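You operate a simulated robot arm through the tools that you are given. There is no shell and no other tool.

You run a simulated robot arm. Do the job below in one go: nothing can be reset, and whatever is moved stays where it is left.

Task
Bin the old wrap, sleeve the hose joint and close both clips.
Fine: the wrap goes in the blue bin; slide the black sleeve home over the joint before the clips close.

It is judged by the outcome, as a careful person would: the job done as asked, and still so three seconds after it is handed in. It fails if anything else is knocked over, pushed out of place, dropped, spilled or broken.

Robot
A 7-joint arm with a two-finger parallel gripper, fixed in place. Base frame: the origin is at the foot of the arm, x ahead of it, y to its left, z up; the work surface is at about z = 0.88. Readings come in m, degrees, newtons and seconds.
With the tool pointing down near the work surface it reaches from about 0.3 to 0.7 m from the base axis. Its first joint turns from -66.0 to 66.0 degrees. Payload 1.57 kg.
Tool frame: the origin (TCP) lies between the finger pads and is the grasp point; the fingertips stand 0.03 m ahead of it; z points along the fingers, y is the line along which they close. The gripper opens to 0.11 m. The fingers are 0.024 m wide and 0.012 m thick; the gripper's body (0.048 by 0.112 m) begins 0.078 m behind the TCP.
Orientation is that of the tool frame in the base frame, as a unit quaternion [x, y, z, w]. With the fingers straight down and closing along the base's y, the tool's x points along the base's -x, its y along +y and its z along -z.

Tools
- The arm moves only by the tool send_rows. Its arguments are lists of equal length, an entry for each row: "offset": the shift along the tool's x, y, z in m, a list of three; "rotation": the turn, a rotation vector about the tool's x, y, z in degrees, a list of three; "hand": the gripper command, from -1 (fully open) to 1 (shut), values between in proportion. In form: {"offset": [[dx, dy, dz], ...], "rotation": [[wx, wy, wz], ...], "hand": [hand, ...]}. A call has 1 to 20 rows; each row is the pose to reach, as a shift and turn from the pose commanded when the call began, along the tool's axes at that moment. A row lasts 0.2 s, in which the tool goes at most 0.05 m and 8.6 degrees; a call with a longer step from one row to the next is refused whole, and so is a gripper value outside its range. A pose out of reach is approached as far as the arm can. The call stops where the force on the tool passes 60 N (or 10 N more than at its start, if that is more) or the arm is blocked; 0.2 s more then pass. The fingers move at their own pace (about 0.108 m/s each) and stop on an object; they squeeze with about 41 N. The grip force told is the motor's: it shows also when the fingers shut on nothing. Time passes only in rows, and 0.2 s behind the last, so rows that repeat a pose let the fingers close. It gives the time, the measured TCP pose, the force on the tool (base axes), the opening and the grip force at its end, in the units of the frame above (readings bear some noise), with the torque about the TCP (base axes, N m) and any sound that the robot's microphone picked up, and new pictures: "pictures" is both (left out), scene, wrist or none.
- Cameras (640 x 400 px; columns grow to the right, rows downward): "scene" is fixed at [0.1572, -0.382, 1.4165]; the picture's right is [0.86, -0.52, 0.00], its down [-0.24, -0.40, -0.89] and it looks along [0.46, 0.76, -0.46] (base axes); focal length 306 px, centre (320, 200). "wrist" rides on the gripper at [0.07, 0.016, -0.141] in the tool frame; the picture's right is [-0.23, 0.97, 0.00], its down [-0.86, -0.20, -0.48] and it looks along [-0.47, -0.11, 0.88] (tool axes); focal length 222 px, centre (320, 200). There is no depth. A picture from a camera that has moved, and an enlarged one, comes with that camera's place and axes in the base frame and with its lens.
- close_up(camera, box): a new picture of the part [left, top, right, bottom] of that camera's present view, enlarged. It takes no simulated time.
- finish_job(): hands the job in; it is judged then, once.

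Nothing tells you positions but the pictures and the camera data. Unless the task says otherwise, let go and move clear before handing in.

The tools are called by a JSON object that holds its "method" and its "body". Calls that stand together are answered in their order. send_rows: Moves the arm, as the interface text tells. Its arguments: {"type":"object","properties":{"offset":{"type":"array","items":{"type":"array","items":{"type":"number"}}},"rotation":{"type":"array","items":{"type":"array","items":{"type":"number"}}},"hand":{"type":"array","items":{"type":"number"}},"pictures":{"type":"string","enum":["both","scene","wrist","none"]}},"required":["offset","rotation","hand"]} The other tools are called the same way: close_up (camera, box) takes an enlarged picture of a part of a camera's view; finish_job () hands the job in.

At the start:

```text
t: 0.0
position: [0.3274, 0.1918, 1.3094]
ee_rot: [0.0, 1.0, 0.001, 0.0]
wrist_force: [0.2, 0.6, 0.1]
ft_torque: [0.01, 0.02, 0.01]
grip_width: 0.1099
grip_force: 0.0
```

scene: 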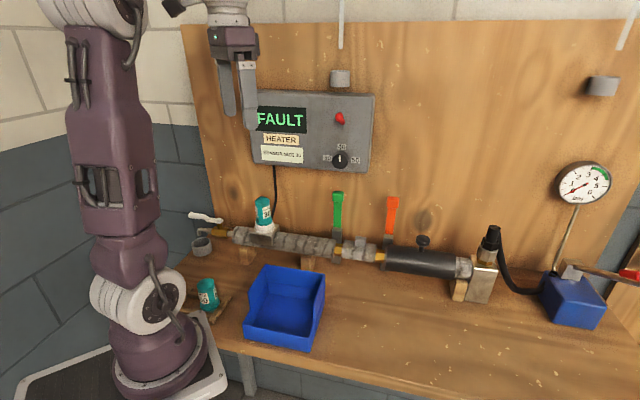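
wrist: 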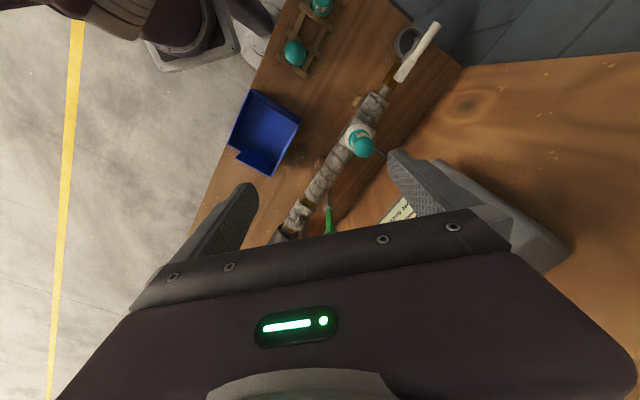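

I see a workbench with a pipe/hose running along the back, a blue bin, coloured clips, a black sleeve, and a control box. I'll take enlarged pictures first to identify the wrap, sleeve, joint and clips.

{"method": "close_up", "body": {"camera": "scene", "box": [180, 170, 340, 270]}}

{"method": "close_up", "body": {"camera": "scene", "box": [310, 180, 470, 280]}}

{"method": "close_up", "body": {"camera": "scene", "box": [440, 150, 640, 340]}}

{"method": "close_up", "body": {"camera": "scene", "box": [180, 60, 400, 200]}}

{"method": "close_up", "body": {"camera": "wrist", "box": [220, 0, 480, 240]}}

```text
4.00 times, centred on (260, 220) of scene
camera zoom: at [0.1572, -0.382, 1.4165], right [0.86, -0.52, 0.0], down [-0.24, -0.4, -0.89], along [0.46, 0.76, -0.46], focal length 1223 px, centre (560, 120)
```

zoom: 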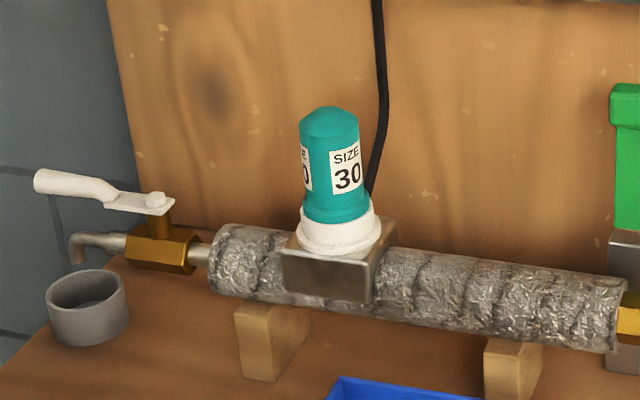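

```text
4.00 times, centred on (390, 230) of scene
camera zoom: at [0.1572, -0.382, 1.4165], right [0.86, -0.52, 0.0], down [-0.24, -0.4, -0.89], along [0.46, 0.76, -0.46], focal length 1223 px, centre (40, 80)
```

zoom: 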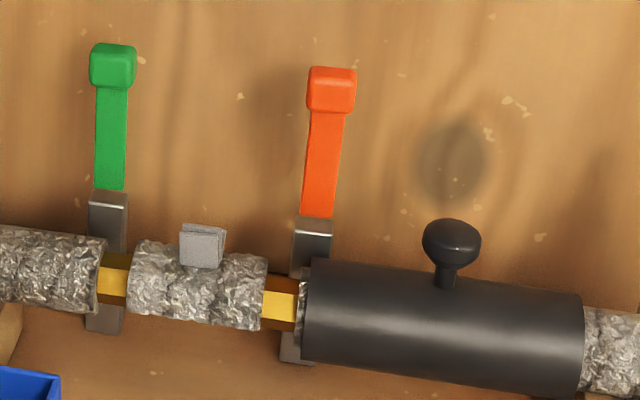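

```text
2.11 times, centred on (540, 245) of scene
camera zoom: at [0.1572, -0.382, 1.4165], right [0.86, -0.52, 0.0], down [-0.24, -0.4, -0.89], along [0.46, 0.76, -0.46], focal length 644 px, centre (-143, 105)
```

zoom: 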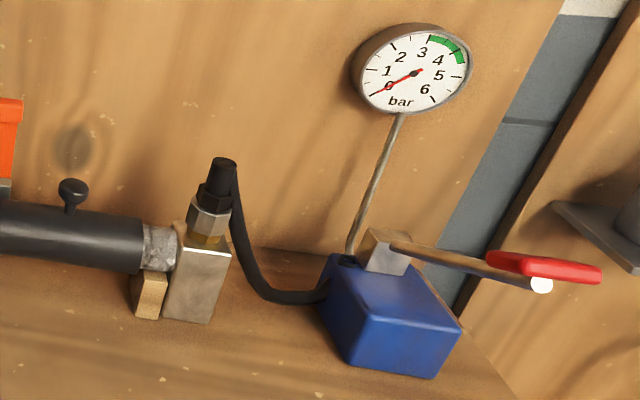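

```text
2.86 times, centred on (290, 130) of scene
camera zoom: at [0.1572, -0.382, 1.4165], right [0.86, -0.52, 0.0], down [-0.24, -0.4, -0.89], along [0.46, 0.76, -0.46], focal length 874 px, centre (406, 400)
```

zoom: 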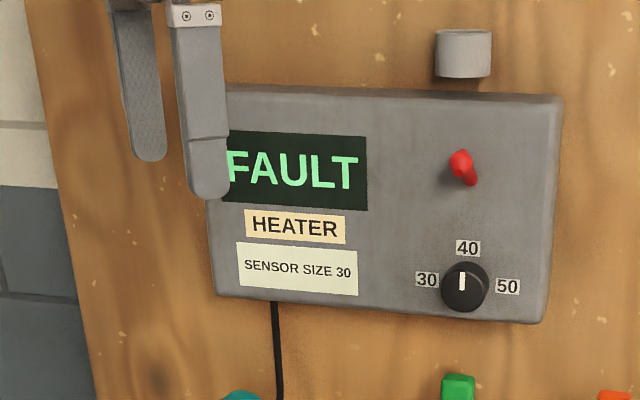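

```text
1.67 times, centred on (350, 120) of wrist
camera zoom: at [0.2583, 0.2083, 1.4496], right [0.23, 0.97, 0.0], down [0.86, -0.2, 0.48], along [0.47, -0.11, -0.88], focal length 370 px, centre (270, 333)
```

zoom: 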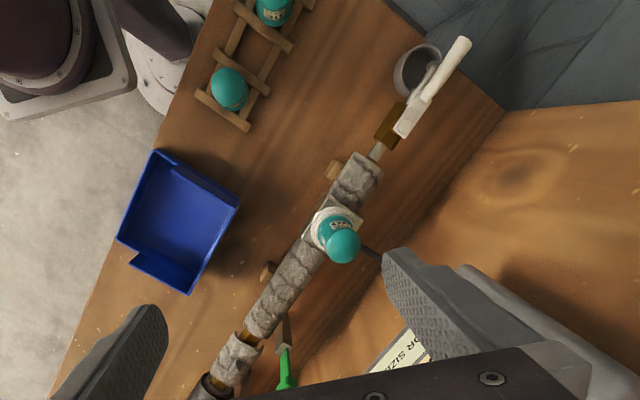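

The brass hose joint sits between the green and orange clips, with a grey foil wrap (with a tab) on it. The black sleeve with its knob is parked to the right of the joint. I'll move the wrist camera to a hover in front of the joint to look more closely.

{"method": "send_rows", "body": {"offset": [[-0.021, -0.02, 0.018], [-0.042, -0.04, 0.036], [-0.063, -0.06, 0.054], [-0.084, -0.08, 0.072], [-0.105, -0.1, 0.09], [-0.126, -0.12, 0.108], [-0.147, -0.14, 0.126], [-0.168, -0.157, 0.145]], "rotation": [[0, 0, -6], [0, 0, -12], [0, 0, -18], [0, 0, -24], [0, 0, -30], [0, 0, -36], [0, 0, -42], [0, 0, -45]], "hand": [-1, -1, -1, -1, -1, -1, -1, -1]}}

```text
t: 1.8
position: [0.4957, 0.0322, 1.1627]
ee_rot: [-0.383, 0.924, -0.001, -0.001]
wrist_force: [0.0, 0.7, 0.1]
ft_torque: [0.01, 0.02, 0.0]
grip_width: 0.1099
grip_force: 0.0
camera wrist: at [0.4361, -0.0035, 1.3044], right [-0.53, 0.85, 0.0], down [0.74, 0.47, 0.48], along [0.41, 0.25, -0.88], focal length 222 px, centre (320, 200)
```

scene: 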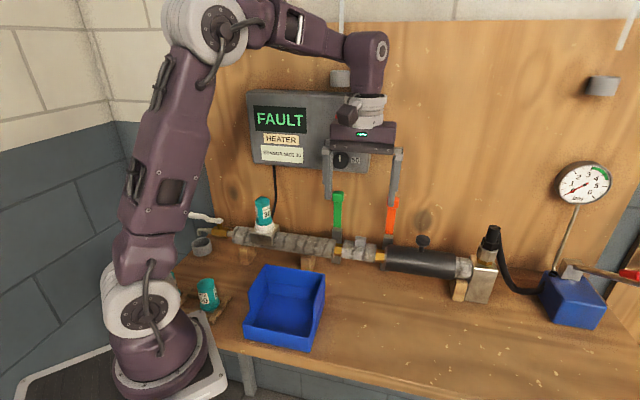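
wrist: 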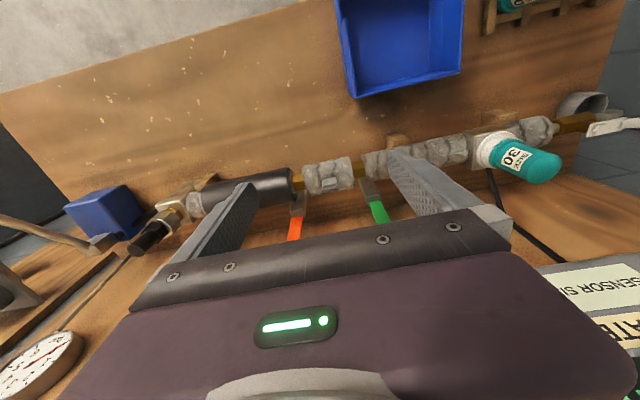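

{"method": "close_up", "body": {"camera": "wrist", "box": [250, 120, 410, 220]}}

{"method": "close_up", "body": {"camera": "scene", "box": [310, 180, 470, 280]}}

{"method": "close_up", "body": {"camera": "wrist", "box": [50, 130, 310, 280]}}

```text
4.00 times, centred on (330, 170) of wrist
camera zoom: at [0.4361, -0.0035, 1.3044], right [-0.53, 0.85, 0.0], down [0.74, 0.47, 0.48], along [0.41, 0.25, -0.88], focal length 888 px, centre (280, 320)
```

zoom: 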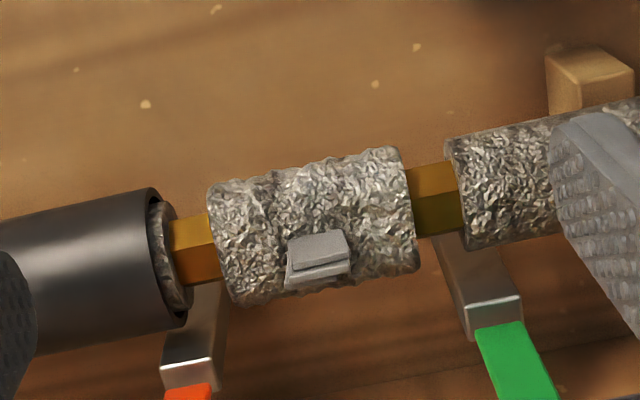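

```text
4.00 times, centred on (390, 230) of scene
camera zoom: at [0.1572, -0.382, 1.4165], right [0.86, -0.52, 0.0], down [-0.24, -0.4, -0.89], along [0.46, 0.76, -0.46], focal length 1223 px, centre (40, 80)
```

zoom: 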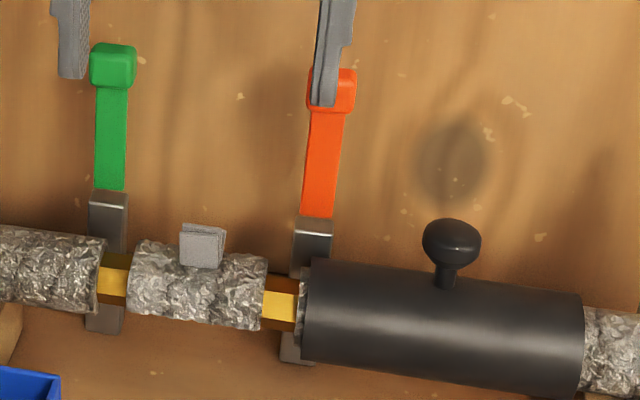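

```text
2.46 times, centred on (180, 205) of wrist
camera zoom: at [0.4361, -0.0035, 1.3044], right [-0.53, 0.85, 0.0], down [0.74, 0.47, 0.48], along [0.41, 0.25, -0.88], focal length 547 px, centre (665, 188)
```

zoom: 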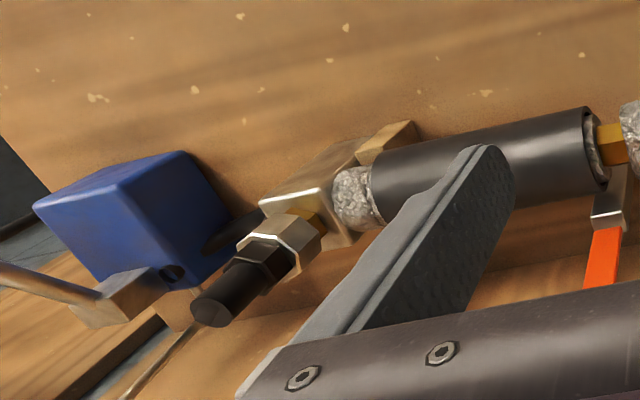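

{"method": "close_up", "body": {"camera": "scene", "box": [240, 60, 400, 180]}}

{"method": "close_up", "body": {"camera": "wrist", "box": [480, 140, 640, 400]}}

{"method": "close_up", "body": {"camera": "scene", "box": [230, 250, 340, 360]}}

```text
3.33 times, centred on (320, 120) of scene
camera zoom: at [0.1572, -0.382, 1.4165], right [0.86, -0.52, 0.0], down [-0.24, -0.4, -0.89], along [0.46, 0.76, -0.46], focal length 1020 px, centre (320, 467)
```

zoom: 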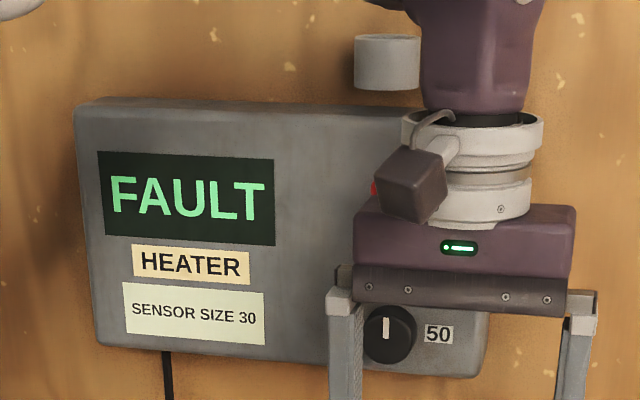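

```text
1.54 times, centred on (560, 270) of wrist
camera zoom: at [0.4361, -0.0035, 1.3044], right [-0.53, 0.85, 0.0], down [0.74, 0.47, 0.48], along [0.41, 0.25, -0.88], focal length 342 px, centre (-49, 92)
```

zoom: 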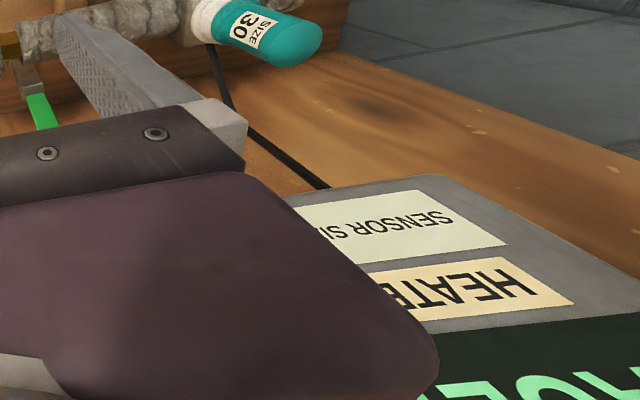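

```text
3.64 times, centred on (285, 305) of scene
camera zoom: at [0.1572, -0.382, 1.4165], right [0.86, -0.52, 0.0], down [-0.24, -0.4, -0.89], along [0.46, 0.76, -0.46], focal length 1112 px, centre (447, -182)
```

zoom: 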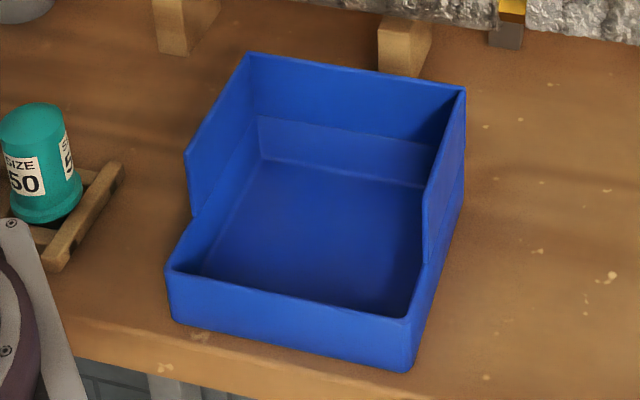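

The wrap's tab is a thin upright plate at about (0.546, 0.078, 1.00), and the pipe runs at 45° in x–y at about z = 0.955. I'll tilt the gripper away from the control box, part-close it and move to a pre-grasp above the tab.

{"method": "send_rows", "body": {"offset": [[-0.006, -0.001, 0.02], [-0.014, -0.002, 0.04], [-0.022, -0.003, 0.06], [-0.03, -0.004, 0.08], [-0.0374, -0.0041, 0.099]], "rotation": [[0, -5, 0], [0, -10, 0], [0, -15, 0], [0, -20, 0], [0, -25, 0]], "hand": [-0.09, -0.09, -0.09, -0.09, -0.09]}}

{"method": "close_up", "body": {"camera": "wrist", "box": [240, 100, 400, 220]}}

{"method": "close_up", "body": {"camera": "scene", "box": [300, 170, 440, 280]}}

```text
t: 3.0
position: [0.5251, 0.0588, 1.0659]
ee_rot: [-0.374, 0.902, 0.083, 0.201]
wrist_force: [-0.1, -0.8, 0.5]
ft_torque: [-0.02, 0.02, -0.02]
grip_width: 0.0595
grip_force: 0.0
camera wrist: at [0.4264, -0.0164, 1.1628], right [-0.54, 0.83, 0.1], down [0.54, 0.26, 0.8], along [0.64, 0.48, -0.6], focal length 222 px, centre (320, 200)
```

scene: 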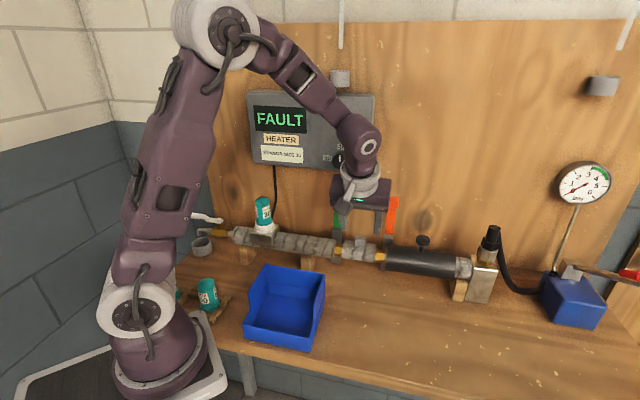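
wrist: 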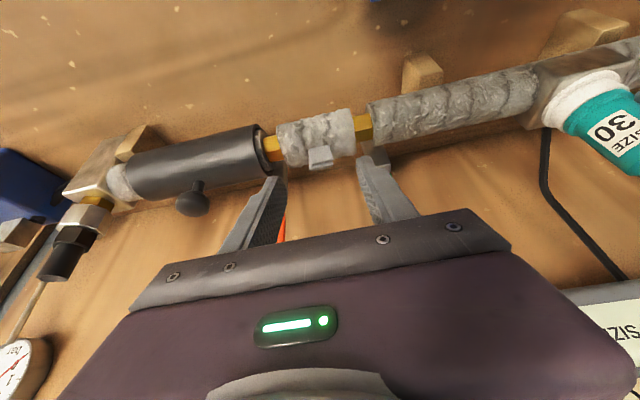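

```text
3.33 times, centred on (320, 160) of wrist
camera zoom: at [0.4264, -0.0164, 1.1628], right [-0.54, 0.83, 0.1], down [0.54, 0.26, 0.8], along [0.64, 0.48, -0.6], focal length 740 px, centre (320, 333)
```

zoom: 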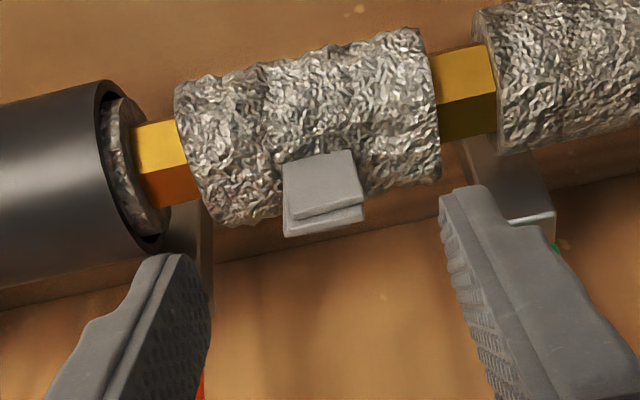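

```text
3.64 times, centred on (370, 225) of scene
camera zoom: at [0.1572, -0.382, 1.4165], right [0.86, -0.52, 0.0], down [-0.24, -0.4, -0.89], along [0.46, 0.76, -0.46], focal length 1112 px, centre (138, 109)
```

zoom: 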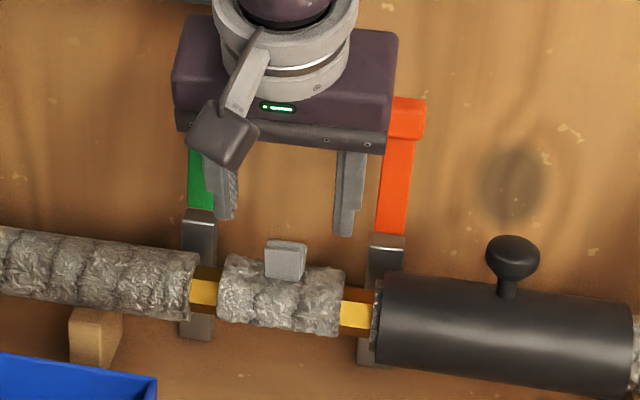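

The tab lines up laterally between the fingers. I'll descend along the tool axis until the tips sit beside the tab, just above the foil.

{"method": "send_rows", "body": {"offset": [[0, 0, 0.018], [-0.001, 0, 0.036], [-0.002, 0, 0.048]], "rotation": [[0, 0, 0], [0, 0, 0], [0, 0, 0]], "hand": [-0.09, -0.09, -0.09], "pictures": "none"}}

{"method": "close_up", "body": {"camera": "wrist", "box": [240, 100, 400, 220]}}

{"method": "close_up", "body": {"camera": "scene", "box": [320, 200, 400, 270]}}

```text
t: 3.8
position: [0.5415, 0.0739, 1.0227]
ee_rot: [-0.374, 0.902, 0.083, 0.2]
wrist_force: [-0.2, -0.1, 0.5]
ft_torque: [0.01, 0.02, -0.05]
grip_width: 0.06
grip_force: 0.0
```

```text
3.33 times, centred on (320, 160) of wrist
camera zoom: at [0.4421, -0.0006, 1.1202], right [-0.54, 0.83, 0.1], down [0.55, 0.26, 0.8], along [0.64, 0.48, -0.6], focal length 740 px, centre (320, 333)
```

zoom: 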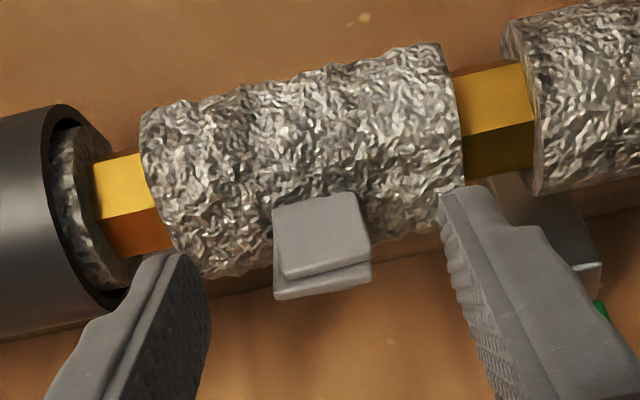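

```text
5.71 times, centred on (360, 235) of scene
camera zoom: at [0.1572, -0.382, 1.4165], right [0.86, -0.52, 0.0], down [-0.24, -0.4, -0.89], along [0.46, 0.76, -0.46], focal length 1748 px, centre (91, 0)
```

zoom: 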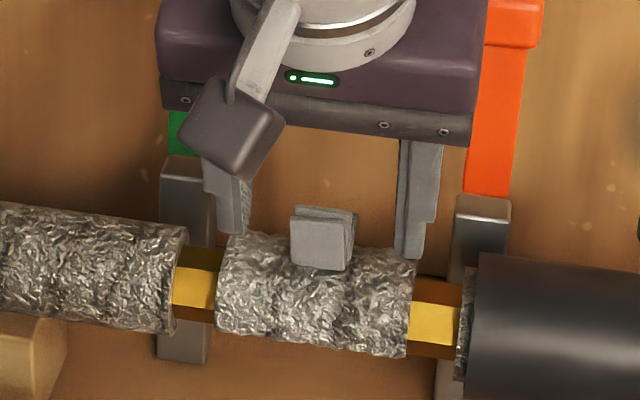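

The fingertips straddle the tab with a few millimetres of clearance above the foil. I'll lower slightly and close on it.

{"method": "send_rows", "body": {"offset": [[0, 0, 0.002], [0, 0, 0.003], [0, 0, 0.003], [0, 0, 0.003], [0, 0, 0.003]], "rotation": [[0, 0, 0], [0, 0, 0], [0, 0, 0], [0, 0, 0], [0, 0, 0]], "hand": [-0.09, 0.3, 0.6, 1, 1], "pictures": "none"}}

{"method": "close_up", "body": {"camera": "wrist", "box": [240, 100, 400, 220]}}

{"method": "close_up", "body": {"camera": "scene", "box": [320, 200, 400, 270]}}

```text
t: 5.0
position: [0.541, 0.0753, 1.0202]
ee_rot: [-0.374, 0.902, 0.083, 0.2]
wrist_force: [0.2, -0.2, 0.3]
ft_torque: [-0.01, -0.02, 0.02]
grip_width: 0.0227
grip_force: 35.4
```

```text
3.33 times, centred on (320, 160) of wrist
camera zoom: at [0.4434, 0.0, 1.1172], right [-0.54, 0.83, 0.1], down [0.55, 0.26, 0.8], along [0.64, 0.48, -0.6], focal length 740 px, centre (320, 333)
```

zoom: 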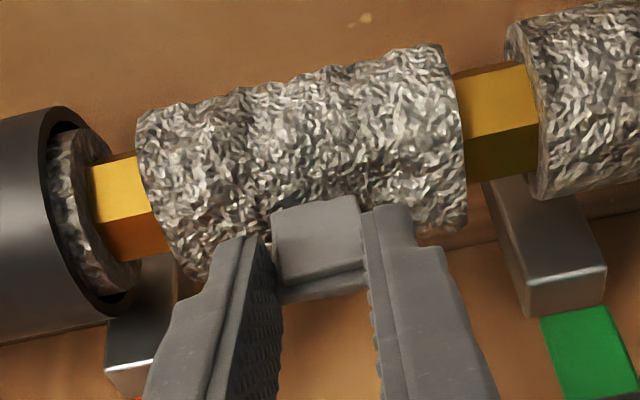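

```text
5.71 times, centred on (360, 235) of scene
camera zoom: at [0.1572, -0.382, 1.4165], right [0.86, -0.52, 0.0], down [-0.24, -0.4, -0.89], along [0.46, 0.76, -0.46], focal length 1748 px, centre (91, 0)
```

zoom: 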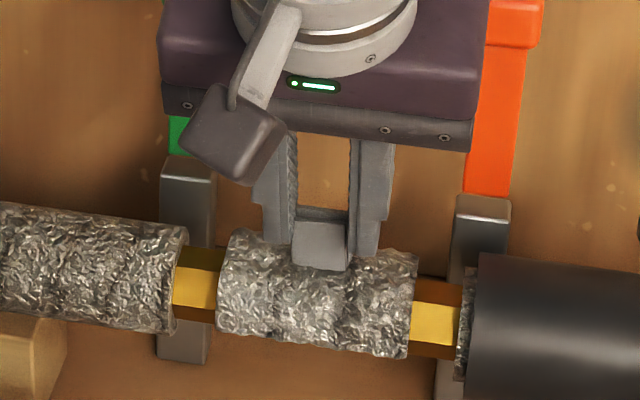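

The gripper holds the tab at 22.7 mm. I'll pull straight up a little and check whether the wrap comes off.

{"method": "send_rows", "body": {"offset": [[-0.0021, 0, -0.0045], [-0.0042, 0, -0.0091], [-0.0063, 0, -0.0136], [-0.0085, 0, -0.0181]], "rotation": [[0, 0, 0], [0, 0, 0], [0, 0, 0], [0, 0, 0]], "hand": [1, 1, 1, 1], "pictures": "both"}}

{"method": "close_up", "body": {"camera": "scene", "box": [320, 200, 400, 270]}}

```text
t: 6.0
position: [0.542, 0.0732, 1.0401]
ee_rot: [-0.373, 0.902, 0.082, 0.2]
wrist_force: [1.3, 0.2, -0.3]
ft_torque: [0.01, 0.01, 0.05]
grip_width: 0.0
grip_force: 21.2
camera wrist: at [0.4438, -0.0003, 1.1378], right [-0.54, 0.83, 0.1], down [0.55, 0.26, 0.8], along [0.64, 0.48, -0.6], focal length 222 px, centre (320, 200)
```

scene: 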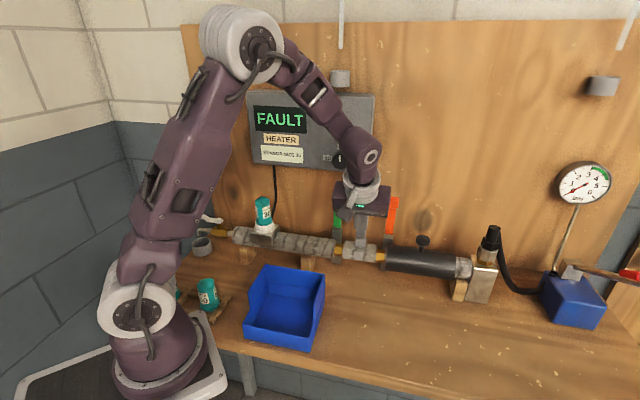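
wrist: 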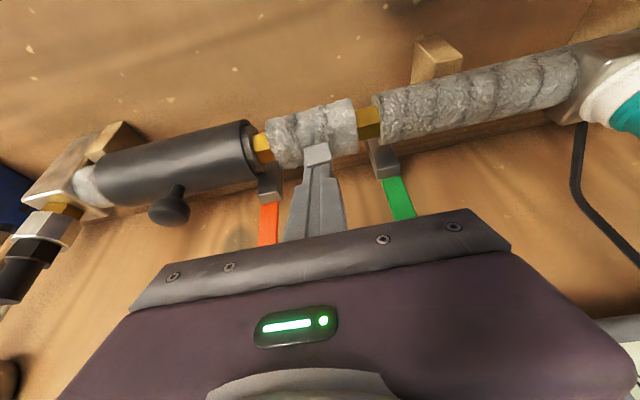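

```text
5.71 times, centred on (360, 235) of scene
camera zoom: at [0.1572, -0.382, 1.4165], right [0.86, -0.52, 0.0], down [-0.24, -0.4, -0.89], along [0.46, 0.76, -0.46], focal length 1748 px, centre (91, 0)
```

zoom: 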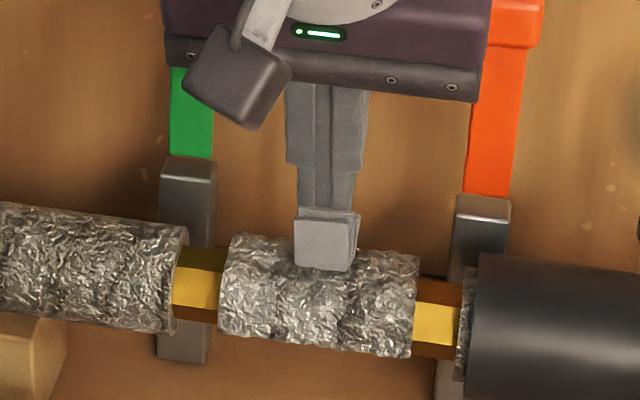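

The fingers slipped off the tab and the wrap stayed put. I'll open, go slightly deeper, regrip, and pull in smaller steps while reading the force.

{"method": "send_rows", "body": {"offset": [[0, 0, 0], [0, 0, 0], [0.004, 0, 0.01], [0.0085, 0, 0.0181], [0.0085, 0, 0.021]], "rotation": [[0, 0, 0], [0, 0, 0], [0, 0, 0], [0, 0, 0], [0, 0, 0]], "hand": [0.2, 0.2, 0.2, 0.2, 0.2], "pictures": "none"}}

{"method": "close_up", "body": {"camera": "scene", "box": [320, 200, 400, 270]}}

{"method": "close_up", "body": {"camera": "wrist", "box": [260, 110, 380, 200]}}

```text
t: 7.2
position: [0.5439, 0.0747, 1.0168]
ee_rot: [-0.374, 0.902, 0.083, 0.2]
wrist_force: [0.5, -0.5, -0.7]
ft_torque: [-0.01, -0.02, -0.03]
grip_width: 0.0441
grip_force: 0.0
```

```text
5.71 times, centred on (360, 235) of scene
camera zoom: at [0.1572, -0.382, 1.4165], right [0.86, -0.52, 0.0], down [-0.24, -0.4, -0.89], along [0.46, 0.76, -0.46], focal length 1748 px, centre (91, 0)
```

zoom: 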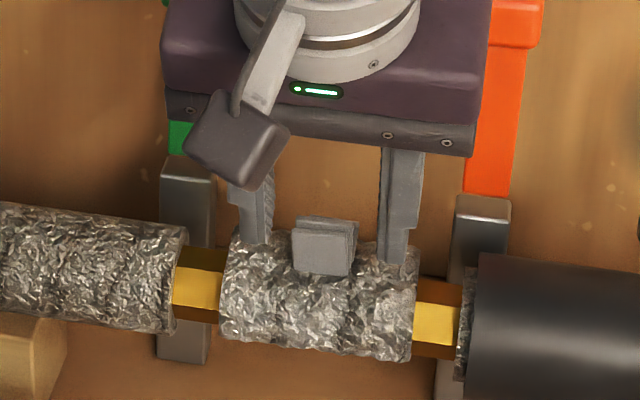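

```text
4.44 times, centred on (320, 155) of wrist
camera zoom: at [0.4449, 0.0001, 1.1145], right [-0.54, 0.83, 0.1], down [0.55, 0.26, 0.8], along [0.64, 0.48, -0.6], focal length 987 px, centre (320, 400)
```

zoom: 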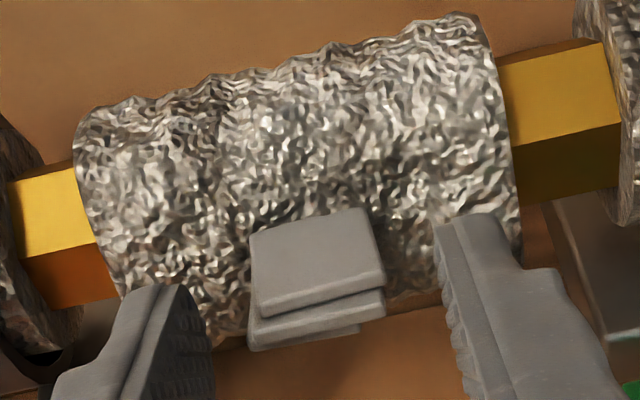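

{"method": "close_up", "body": {"camera": "wrist", "box": [290, 130, 350, 180]}}

{"method": "close_up", "body": {"camera": "scene", "box": [340, 215, 380, 260]}}

```text
8.00 times, centred on (320, 155) of wrist
camera zoom: at [0.4449, 0.0001, 1.1145], right [-0.54, 0.83, 0.1], down [0.55, 0.26, 0.8], along [0.64, 0.48, -0.6], focal length 1777 px, centre (320, 560)
```

zoom: 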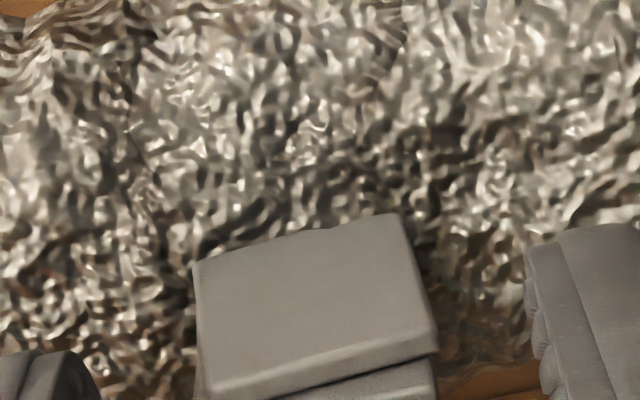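

```text
8.89 times, centred on (360, 238) of scene
camera zoom: at [0.1572, -0.382, 1.4165], right [0.86, -0.52, 0.0], down [-0.24, -0.4, -0.89], along [0.46, 0.76, -0.46], focal length 2719 px, centre (-36, -133)
```

zoom: 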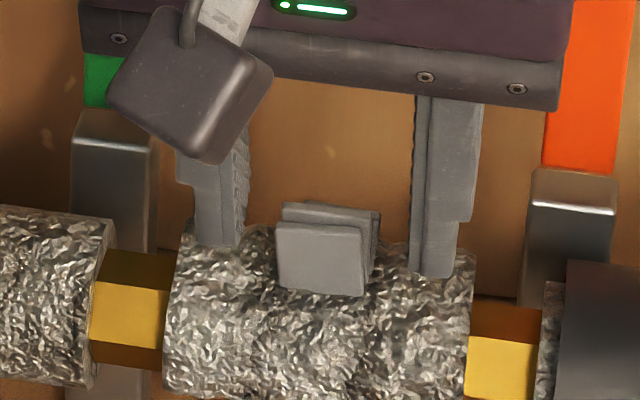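

The tab is actually two separate leaves standing in a V, so it should be squeezed face-on across the leaves, along the wall-normal direction, rather than edge-on. I'll back off, untilt, and turn the gripper 90°.

{"method": "send_rows", "body": {"offset": [[0, 0, -0.02], [0.001, 0, -0.045], [0.002, 0, -0.07], [0.003, 0, -0.095], [0.003, 0, -0.1117]], "rotation": [[0, 2, 0], [0, 7, 0], [0, 13, 0], [0, 19, 0], [0, 25, 0]], "hand": [0.2, 0.2, 0, 0, 0], "pictures": "none"}}

{"method": "send_rows", "body": {"offset": [[0, 0, 0], [0, 0, 0], [0, 0, 0], [0, 0, 0], [0, 0, 0], [0, 0, 0], [0, 0, 0], [0, 0, 0], [0, 0, 0], [0, 0, 0], [0, 0, 0]], "rotation": [[0, 0, 8.2], [0, 0, 16.4], [0, 0, 24.6], [0, 0, 32.8], [0, 0, 41], [0, 0, 49.2], [0, 0, 57.4], [0, 0, 65.6], [0, 0, 73.8], [0, 0, 82], [0, 0, 90]], "hand": [0, 0, 0, 0, 0, 0, 0, 0, 0, 0, 0], "pictures": "both"}}

{"method": "close_up", "body": {"camera": "wrist", "box": [240, 80, 480, 240]}}

{"method": "close_up", "body": {"camera": "scene", "box": [320, 200, 400, 270]}}

```text
t: 8.4
position: [0.5061, 0.0375, 1.1167]
ee_rot: [-0.383, 0.924, -0.001, -0.001]
wrist_force: [0.0, -0.3, 0.4]
ft_torque: [-0.02, -0.02, 0.0]
grip_width: 0.0549
grip_force: 0.0
```

```text
t: 10.8
position: [0.5065, 0.0404, 1.1167]
ee_rot: [0.383, 0.924, 0.0, 0.001]
wrist_force: [-0.2, 0.3, 0.7]
ft_torque: [0.0, 0.0, 0.01]
grip_width: 0.055
grip_force: 0.2
camera wrist: at [0.4698, 0.1016, 1.2576], right [0.85, 0.53, 0.0], down [0.46, -0.75, 0.48], along [0.25, -0.41, -0.88], focal length 222 px, centre (320, 200)
```

scene: 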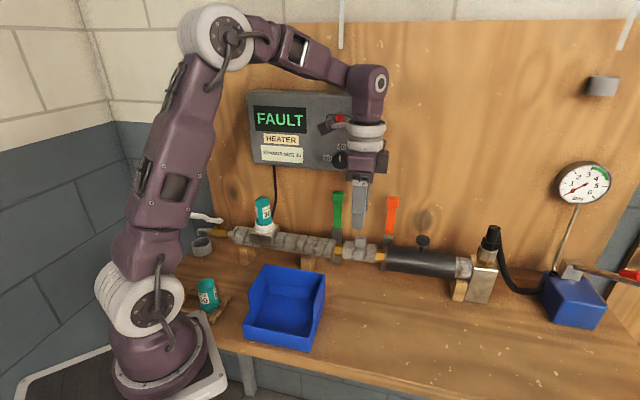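
wrist: 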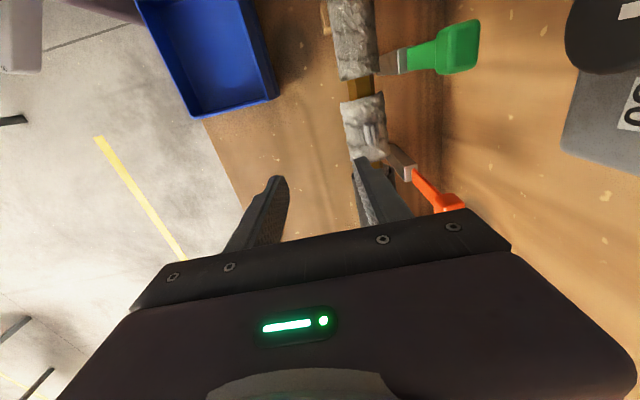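

```text
2.50 times, centred on (360, 160) of wrist
camera zoom: at [0.4698, 0.1016, 1.2576], right [0.85, 0.53, 0.0], down [0.46, -0.75, 0.48], along [0.25, -0.41, -0.88], focal length 555 px, centre (220, 300)
```

zoom: 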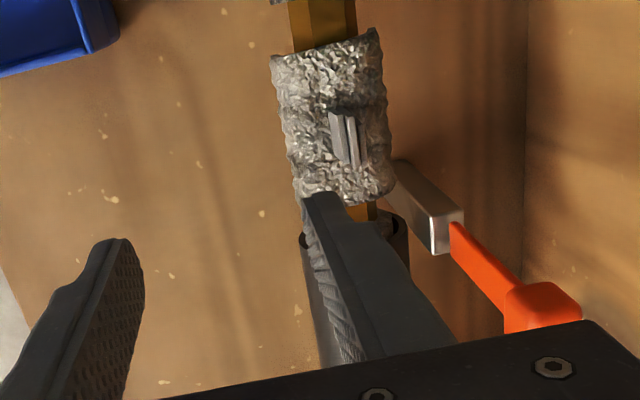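

```text
5.71 times, centred on (360, 235) of scene
camera zoom: at [0.1572, -0.382, 1.4165], right [0.86, -0.52, 0.0], down [-0.24, -0.4, -0.89], along [0.46, 0.76, -0.46], focal length 1748 px, centre (91, 0)
```

zoom: 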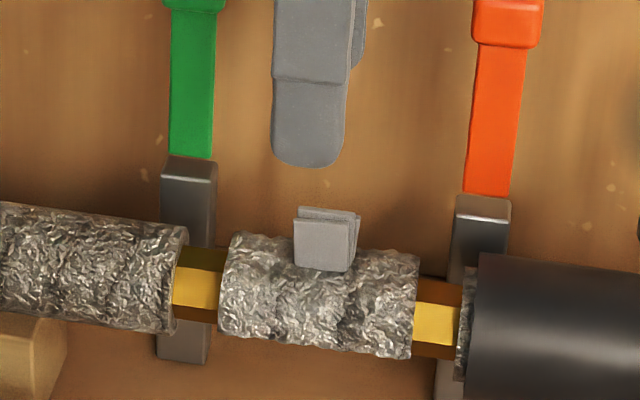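

{"method": "close_up", "body": {"camera": "wrist", "box": [335, 90, 407, 150]}}

{"method": "close_up", "body": {"camera": "scene", "box": [340, 215, 380, 260]}}

```text
6.67 times, centred on (371, 120) of wrist
camera zoom: at [0.4698, 0.1016, 1.2576], right [0.85, 0.53, 0.0], down [0.46, -0.75, 0.48], along [0.25, -0.41, -0.88], focal length 1481 px, centre (-20, 733)
```

zoom: 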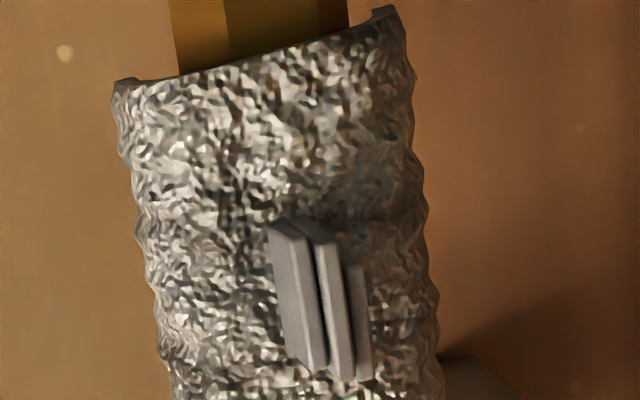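

```text
8.89 times, centred on (360, 238) of scene
camera zoom: at [0.1572, -0.382, 1.4165], right [0.86, -0.52, 0.0], down [-0.24, -0.4, -0.89], along [0.46, 0.76, -0.46], focal length 2719 px, centre (-36, -133)
```

zoom: 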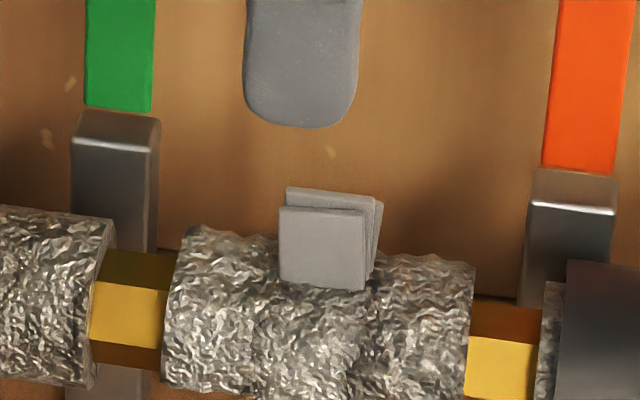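

The tab is a fan of thin leaves at about n = 0.445 along the wall normal, p = 0.328 along the pipe, and z = 0.98–1.007. I'll tilt the gripper 20° away from the control box and approach with the fingers straddling the leaves face-on.

{"method": "send_rows", "body": {"offset": [[0.0007, 0.0115, 0.0196], [0.0014, 0.023, 0.0392], [0.002, 0.0343, 0.0587]], "rotation": [[-7, 0, 0], [-14, 0, 0], [-20, 0, 0]], "hand": [0, 0, 0], "pictures": "both"}}

{"method": "close_up", "body": {"camera": "wrist", "box": [260, 90, 400, 200]}}

{"method": "close_up", "body": {"camera": "scene", "box": [320, 200, 400, 270]}}

```text
t: 11.6
position: [0.5298, 0.0652, 1.0559]
ee_rot: [0.378, 0.909, 0.161, 0.067]
wrist_force: [0.3, 0.2, 0.0]
ft_torque: [0.02, 0.01, 0.0]
grip_width: 0.0553
grip_force: 0.2
camera wrist: at [0.4574, 0.0916, 1.1949], right [0.81, 0.49, 0.33], down [0.36, -0.85, 0.38], along [0.47, -0.19, -0.86], focal length 222 px, centre (320, 200)
```

scene: 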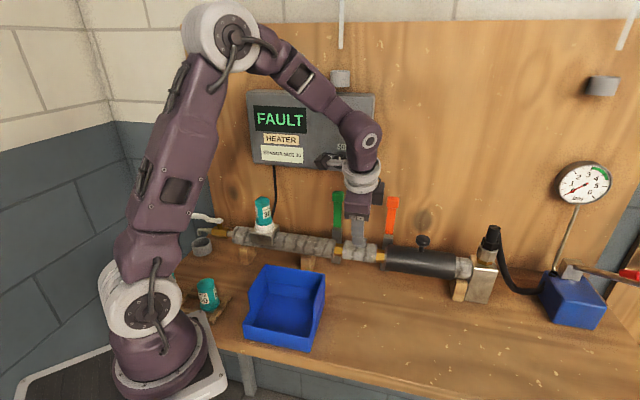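
wrist: 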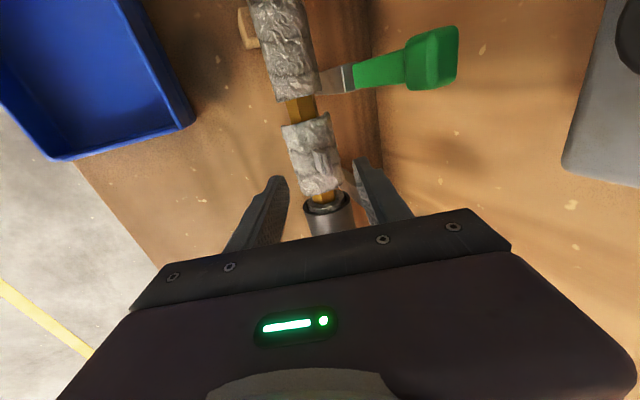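

```text
3.64 times, centred on (330, 145) of wrist
camera zoom: at [0.4574, 0.0916, 1.1949], right [0.81, 0.49, 0.33], down [0.36, -0.85, 0.38], along [0.47, -0.19, -0.86], focal length 808 px, centre (284, 400)
```

zoom: 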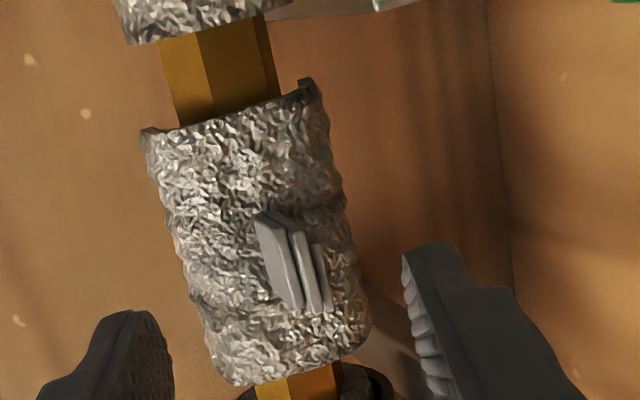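

```text
5.71 times, centred on (360, 235) of scene
camera zoom: at [0.1572, -0.382, 1.4165], right [0.86, -0.52, 0.0], down [-0.24, -0.4, -0.89], along [0.46, 0.76, -0.46], focal length 1748 px, centre (91, 0)
```

zoom: 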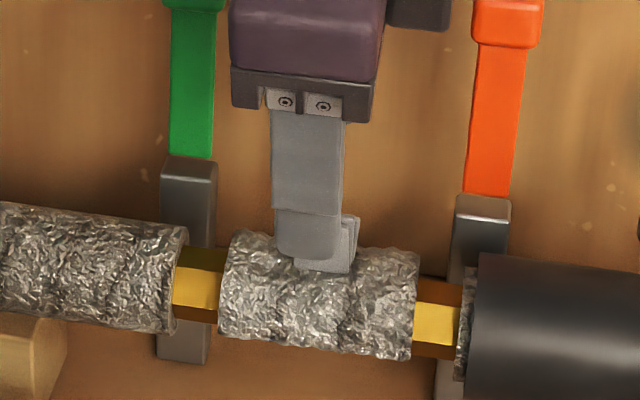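

{"method": "send_rows", "body": {"offset": [[0, 0.001, 0.02], [0, 0.001, 0.04], [0, 0.001, 0.047]], "rotation": [[0, 0, 0], [0, 0, 0], [0, 0, 0]], "hand": [0, 0, 0], "pictures": "none"}}

{"method": "close_up", "body": {"camera": "wrist", "box": [260, 110, 400, 220]}}

{"method": "close_up", "body": {"camera": "scene", "box": [320, 200, 400, 270]}}

```text
t: 12.4
position: [0.5428, 0.0782, 1.0141]
ee_rot: [0.376, 0.91, 0.161, 0.067]
wrist_force: [-0.8, -0.7, 0.8]
ft_torque: [-0.01, 0.0, 0.01]
grip_width: 0.0549
grip_force: 0.4
```

```text
3.64 times, centred on (330, 165) of wrist
camera zoom: at [0.4693, 0.1038, 1.1515], right [0.81, 0.49, 0.33], down [0.36, -0.85, 0.38], along [0.47, -0.19, -0.86], focal length 808 px, centre (284, 327)
```

zoom: 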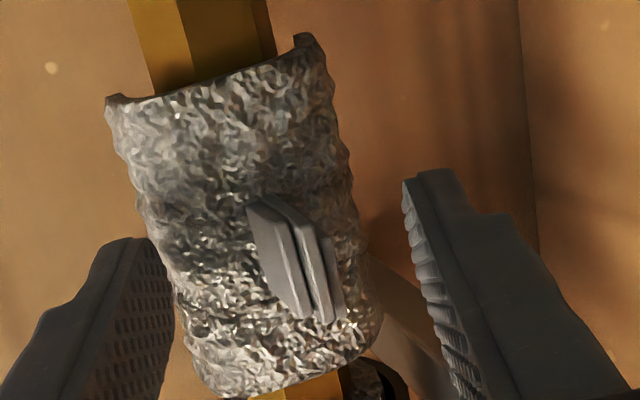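

```text
5.71 times, centred on (360, 235) of scene
camera zoom: at [0.1572, -0.382, 1.4165], right [0.86, -0.52, 0.0], down [-0.24, -0.4, -0.89], along [0.46, 0.76, -0.46], focal length 1748 px, centre (91, 0)
```

zoom: 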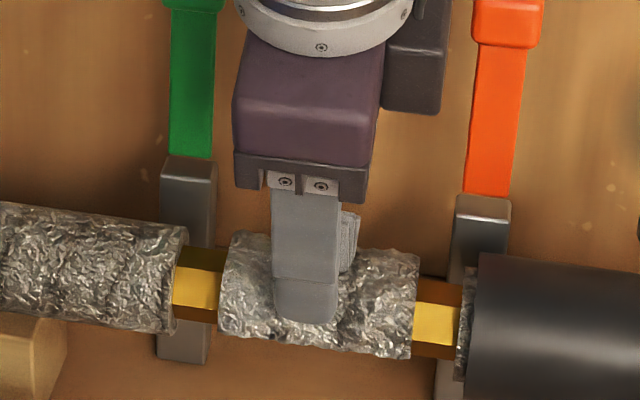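

{"method": "send_rows", "body": {"offset": [[-0.003, 0.002, 0.001], [-0.003, 0.002, 0.002], [-0.003, 0.002, 0.002], [-0.003, 0.002, 0.002], [-0.003, 0.002, 0.002]], "rotation": [[0, 0, 0], [0, 0, 0], [0, 0, 0], [0, 0, 0], [0, 0, 0]], "hand": [0, 0.4, 0.8, 1, 1], "pictures": "none"}}

{"method": "close_up", "body": {"camera": "wrist", "box": [260, 110, 400, 220]}}

{"method": "close_up", "body": {"camera": "scene", "box": [320, 200, 400, 270]}}

```text
t: 13.6
position: [0.5454, 0.076, 1.0126]
ee_rot: [0.377, 0.91, 0.16, 0.065]
wrist_force: [-8.5, -6.8, 2.8]
ft_torque: [-0.55, 0.4, 0.06]
grip_width: 0.0119
grip_force: 28.9
```

```text
3.64 times, centred on (330, 165) of wrist
camera zoom: at [0.4731, 0.1027, 1.1501], right [0.81, 0.49, 0.33], down [0.36, -0.85, 0.38], along [0.47, -0.19, -0.86], focal length 808 px, centre (284, 327)
```

zoom: 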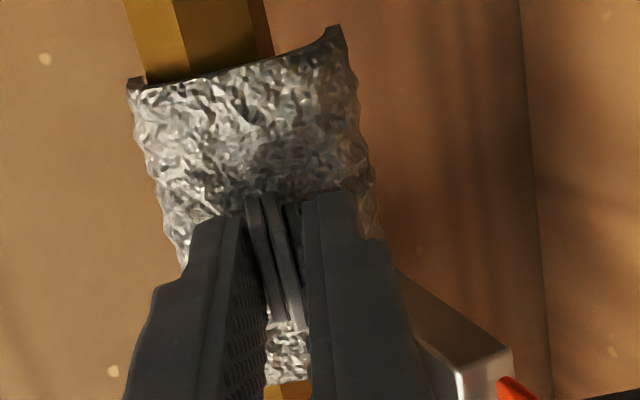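

```text
5.71 times, centred on (360, 235) of scene
camera zoom: at [0.157, -0.3822, 1.4165], right [0.86, -0.52, 0.0], down [-0.24, -0.4, -0.89], along [0.46, 0.76, -0.46], focal length 1748 px, centre (91, 0)
```

zoom: 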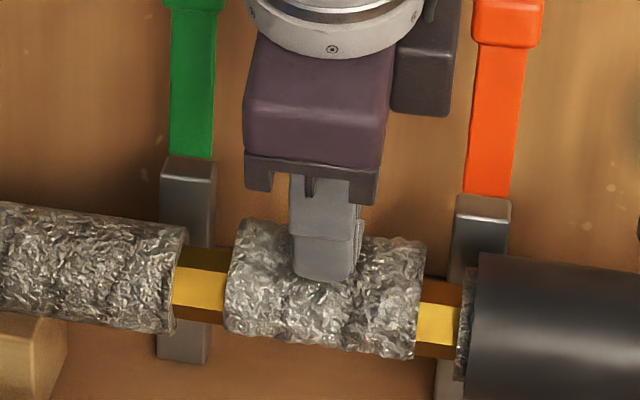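

The leaves are now pinched face-on, and the grip is 11.9 mm wide. I'll lift in small steps and watch the forces.

{"method": "send_rows", "body": {"offset": [[0, 0.0003, -0.002], [0, 0.0007, -0.0038], [0, 0.001, -0.0056]], "rotation": [[0, 0, 0], [0, 0, 0], [0, 0, 0]], "hand": [1, 1, 1], "pictures": "none"}}

{"method": "close_up", "body": {"camera": "scene", "box": [320, 200, 400, 270]}}

{"method": "close_up", "body": {"camera": "wrist", "box": [260, 110, 400, 220]}}

```text
t: 14.4
position: [0.5451, 0.0762, 1.0181]
ee_rot: [0.377, 0.91, 0.161, 0.066]
wrist_force: [-12.1, -12.3, -17.3]
ft_torque: [-0.7, 0.83, -0.01]
grip_width: 0.0125
grip_force: 29.9
```

```text
5.71 times, centred on (360, 235) of scene
camera zoom: at [0.1572, -0.3823, 1.4165], right [0.86, -0.52, 0.0], down [-0.24, -0.4, -0.89], along [0.46, 0.76, -0.46], focal length 1748 px, centre (91, 0)
```

zoom: 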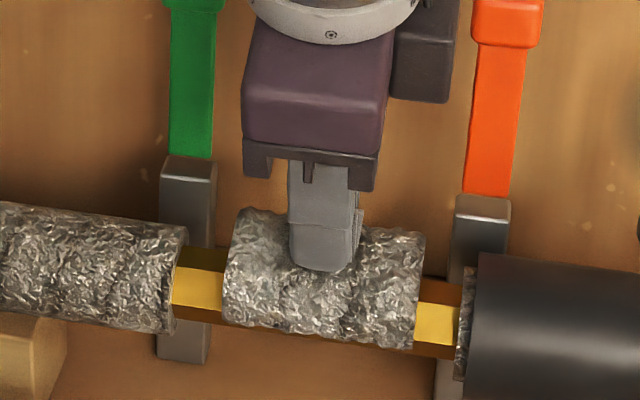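

```text
3.64 times, centred on (330, 165) of wrist
camera zoom: at [0.4723, 0.1028, 1.1561], right [0.81, 0.49, 0.33], down [0.36, -0.85, 0.38], along [0.47, -0.19, -0.86], focal length 808 px, centre (284, 327)
```

zoom: 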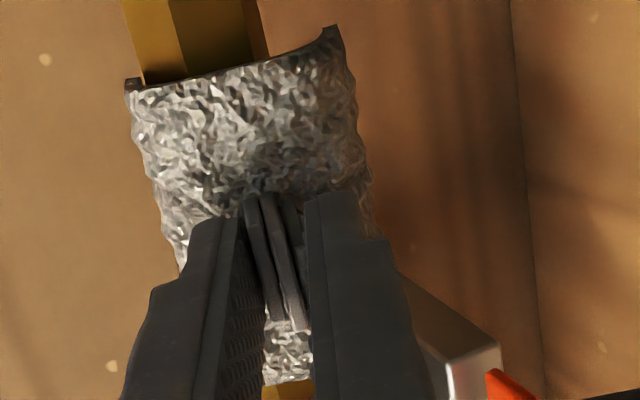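

The wrap is rising with the gripper, with some sideways load toward the front. I'll keep lifting while easing toward the front to relieve that load.

{"method": "send_rows", "body": {"offset": [[0, -0.0006, -0.0023], [0, -0.0012, -0.0046], [0, -0.0017, -0.007]], "rotation": [[0, 0, 0], [0, 0, 0], [0, 0, 0]], "hand": [1, 1, 1], "pictures": "none"}}

{"method": "close_up", "body": {"camera": "scene", "box": [320, 200, 400, 270]}}

{"method": "close_up", "body": {"camera": "wrist", "box": [260, 110, 400, 220]}}

```text
t: 15.2
position: [0.5428, 0.074, 1.0249]
ee_rot: [0.377, 0.91, 0.162, 0.067]
wrist_force: [-7.4, -5.7, -7.4]
ft_torque: [-0.32, 0.49, 0.0]
grip_width: 0.0112
grip_force: 29.6
```

```text
5.71 times, centred on (360, 235) of scene
camera zoom: at [0.1572, -0.3821, 1.4165], right [0.86, -0.52, 0.0], down [-0.24, -0.4, -0.89], along [0.46, 0.76, -0.46], focal length 1748 px, centre (91, 0)
```

zoom: 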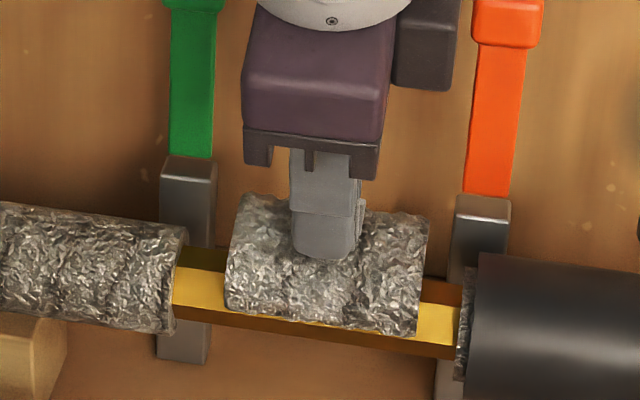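

```text
3.64 times, centred on (330, 165) of wrist
camera zoom: at [0.4701, 0.1003, 1.1629], right [0.81, 0.49, 0.34], down [0.36, -0.85, 0.38], along [0.47, -0.19, -0.86], focal length 808 px, centre (284, 327)
```

zoom: 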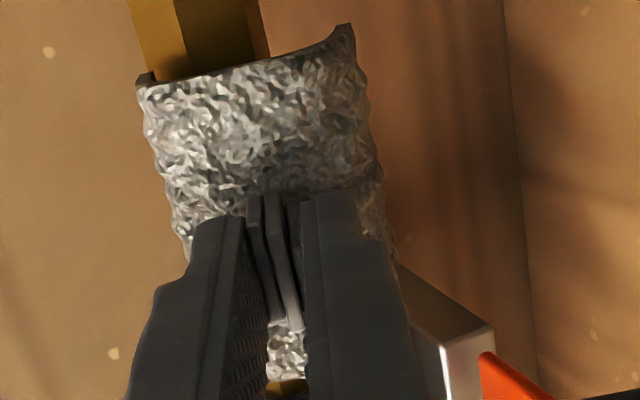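

The wrap is sliding off and brass shows beneath it, with forces dropping. I'll continue lifting.

{"method": "send_rows", "body": {"offset": [[0, 0.0001, -0.0032], [0, 0.0002, -0.0064], [0, 0.0003, -0.0095], [0, 0.0004, -0.0127], [0, 0.0005, -0.0158], [0, 0.0005, -0.019]], "rotation": [[0, 0, 0], [0, 0, 0], [0, 0, 0], [0, 0, 0], [0, 0, 0], [0, 0, 0]], "hand": [1, 1, 1, 1, 1, 1], "pictures": "none"}}

{"method": "close_up", "body": {"camera": "scene", "box": [310, 180, 410, 270]}}

{"method": "close_up", "body": {"camera": "wrist", "box": [260, 110, 400, 220]}}

```text
t: 16.6
position: [0.5375, 0.0692, 1.0439]
ee_rot: [0.377, 0.91, 0.161, 0.066]
wrist_force: [0.4, -0.1, -0.6]
ft_torque: [-0.01, -0.01, 0.0]
grip_width: 0.0108
grip_force: 28.2
```

```text
4.44 times, centred on (360, 225) of scene
camera zoom: at [0.1572, -0.382, 1.4165], right [0.86, -0.52, 0.0], down [-0.24, -0.4, -0.89], along [0.46, 0.76, -0.46], focal length 1359 px, centre (142, 89)
```

zoom: 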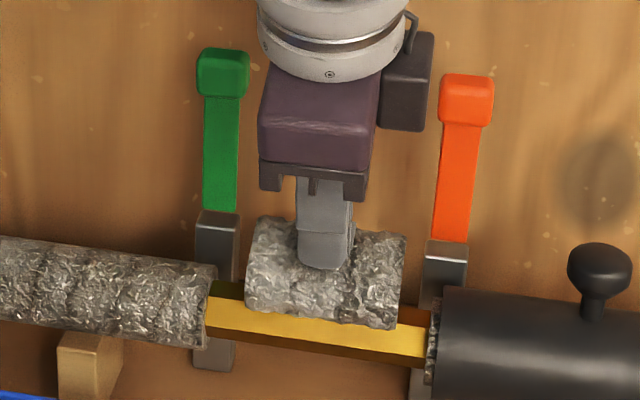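

```text
3.64 times, centred on (330, 165) of wrist
camera zoom: at [0.4657, 0.0962, 1.1808], right [0.81, 0.49, 0.33], down [0.36, -0.85, 0.38], along [0.47, -0.19, -0.86], focal length 808 px, centre (284, 327)
```

zoom: 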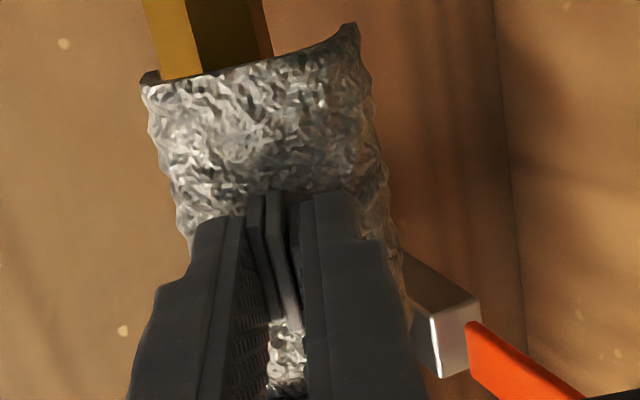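

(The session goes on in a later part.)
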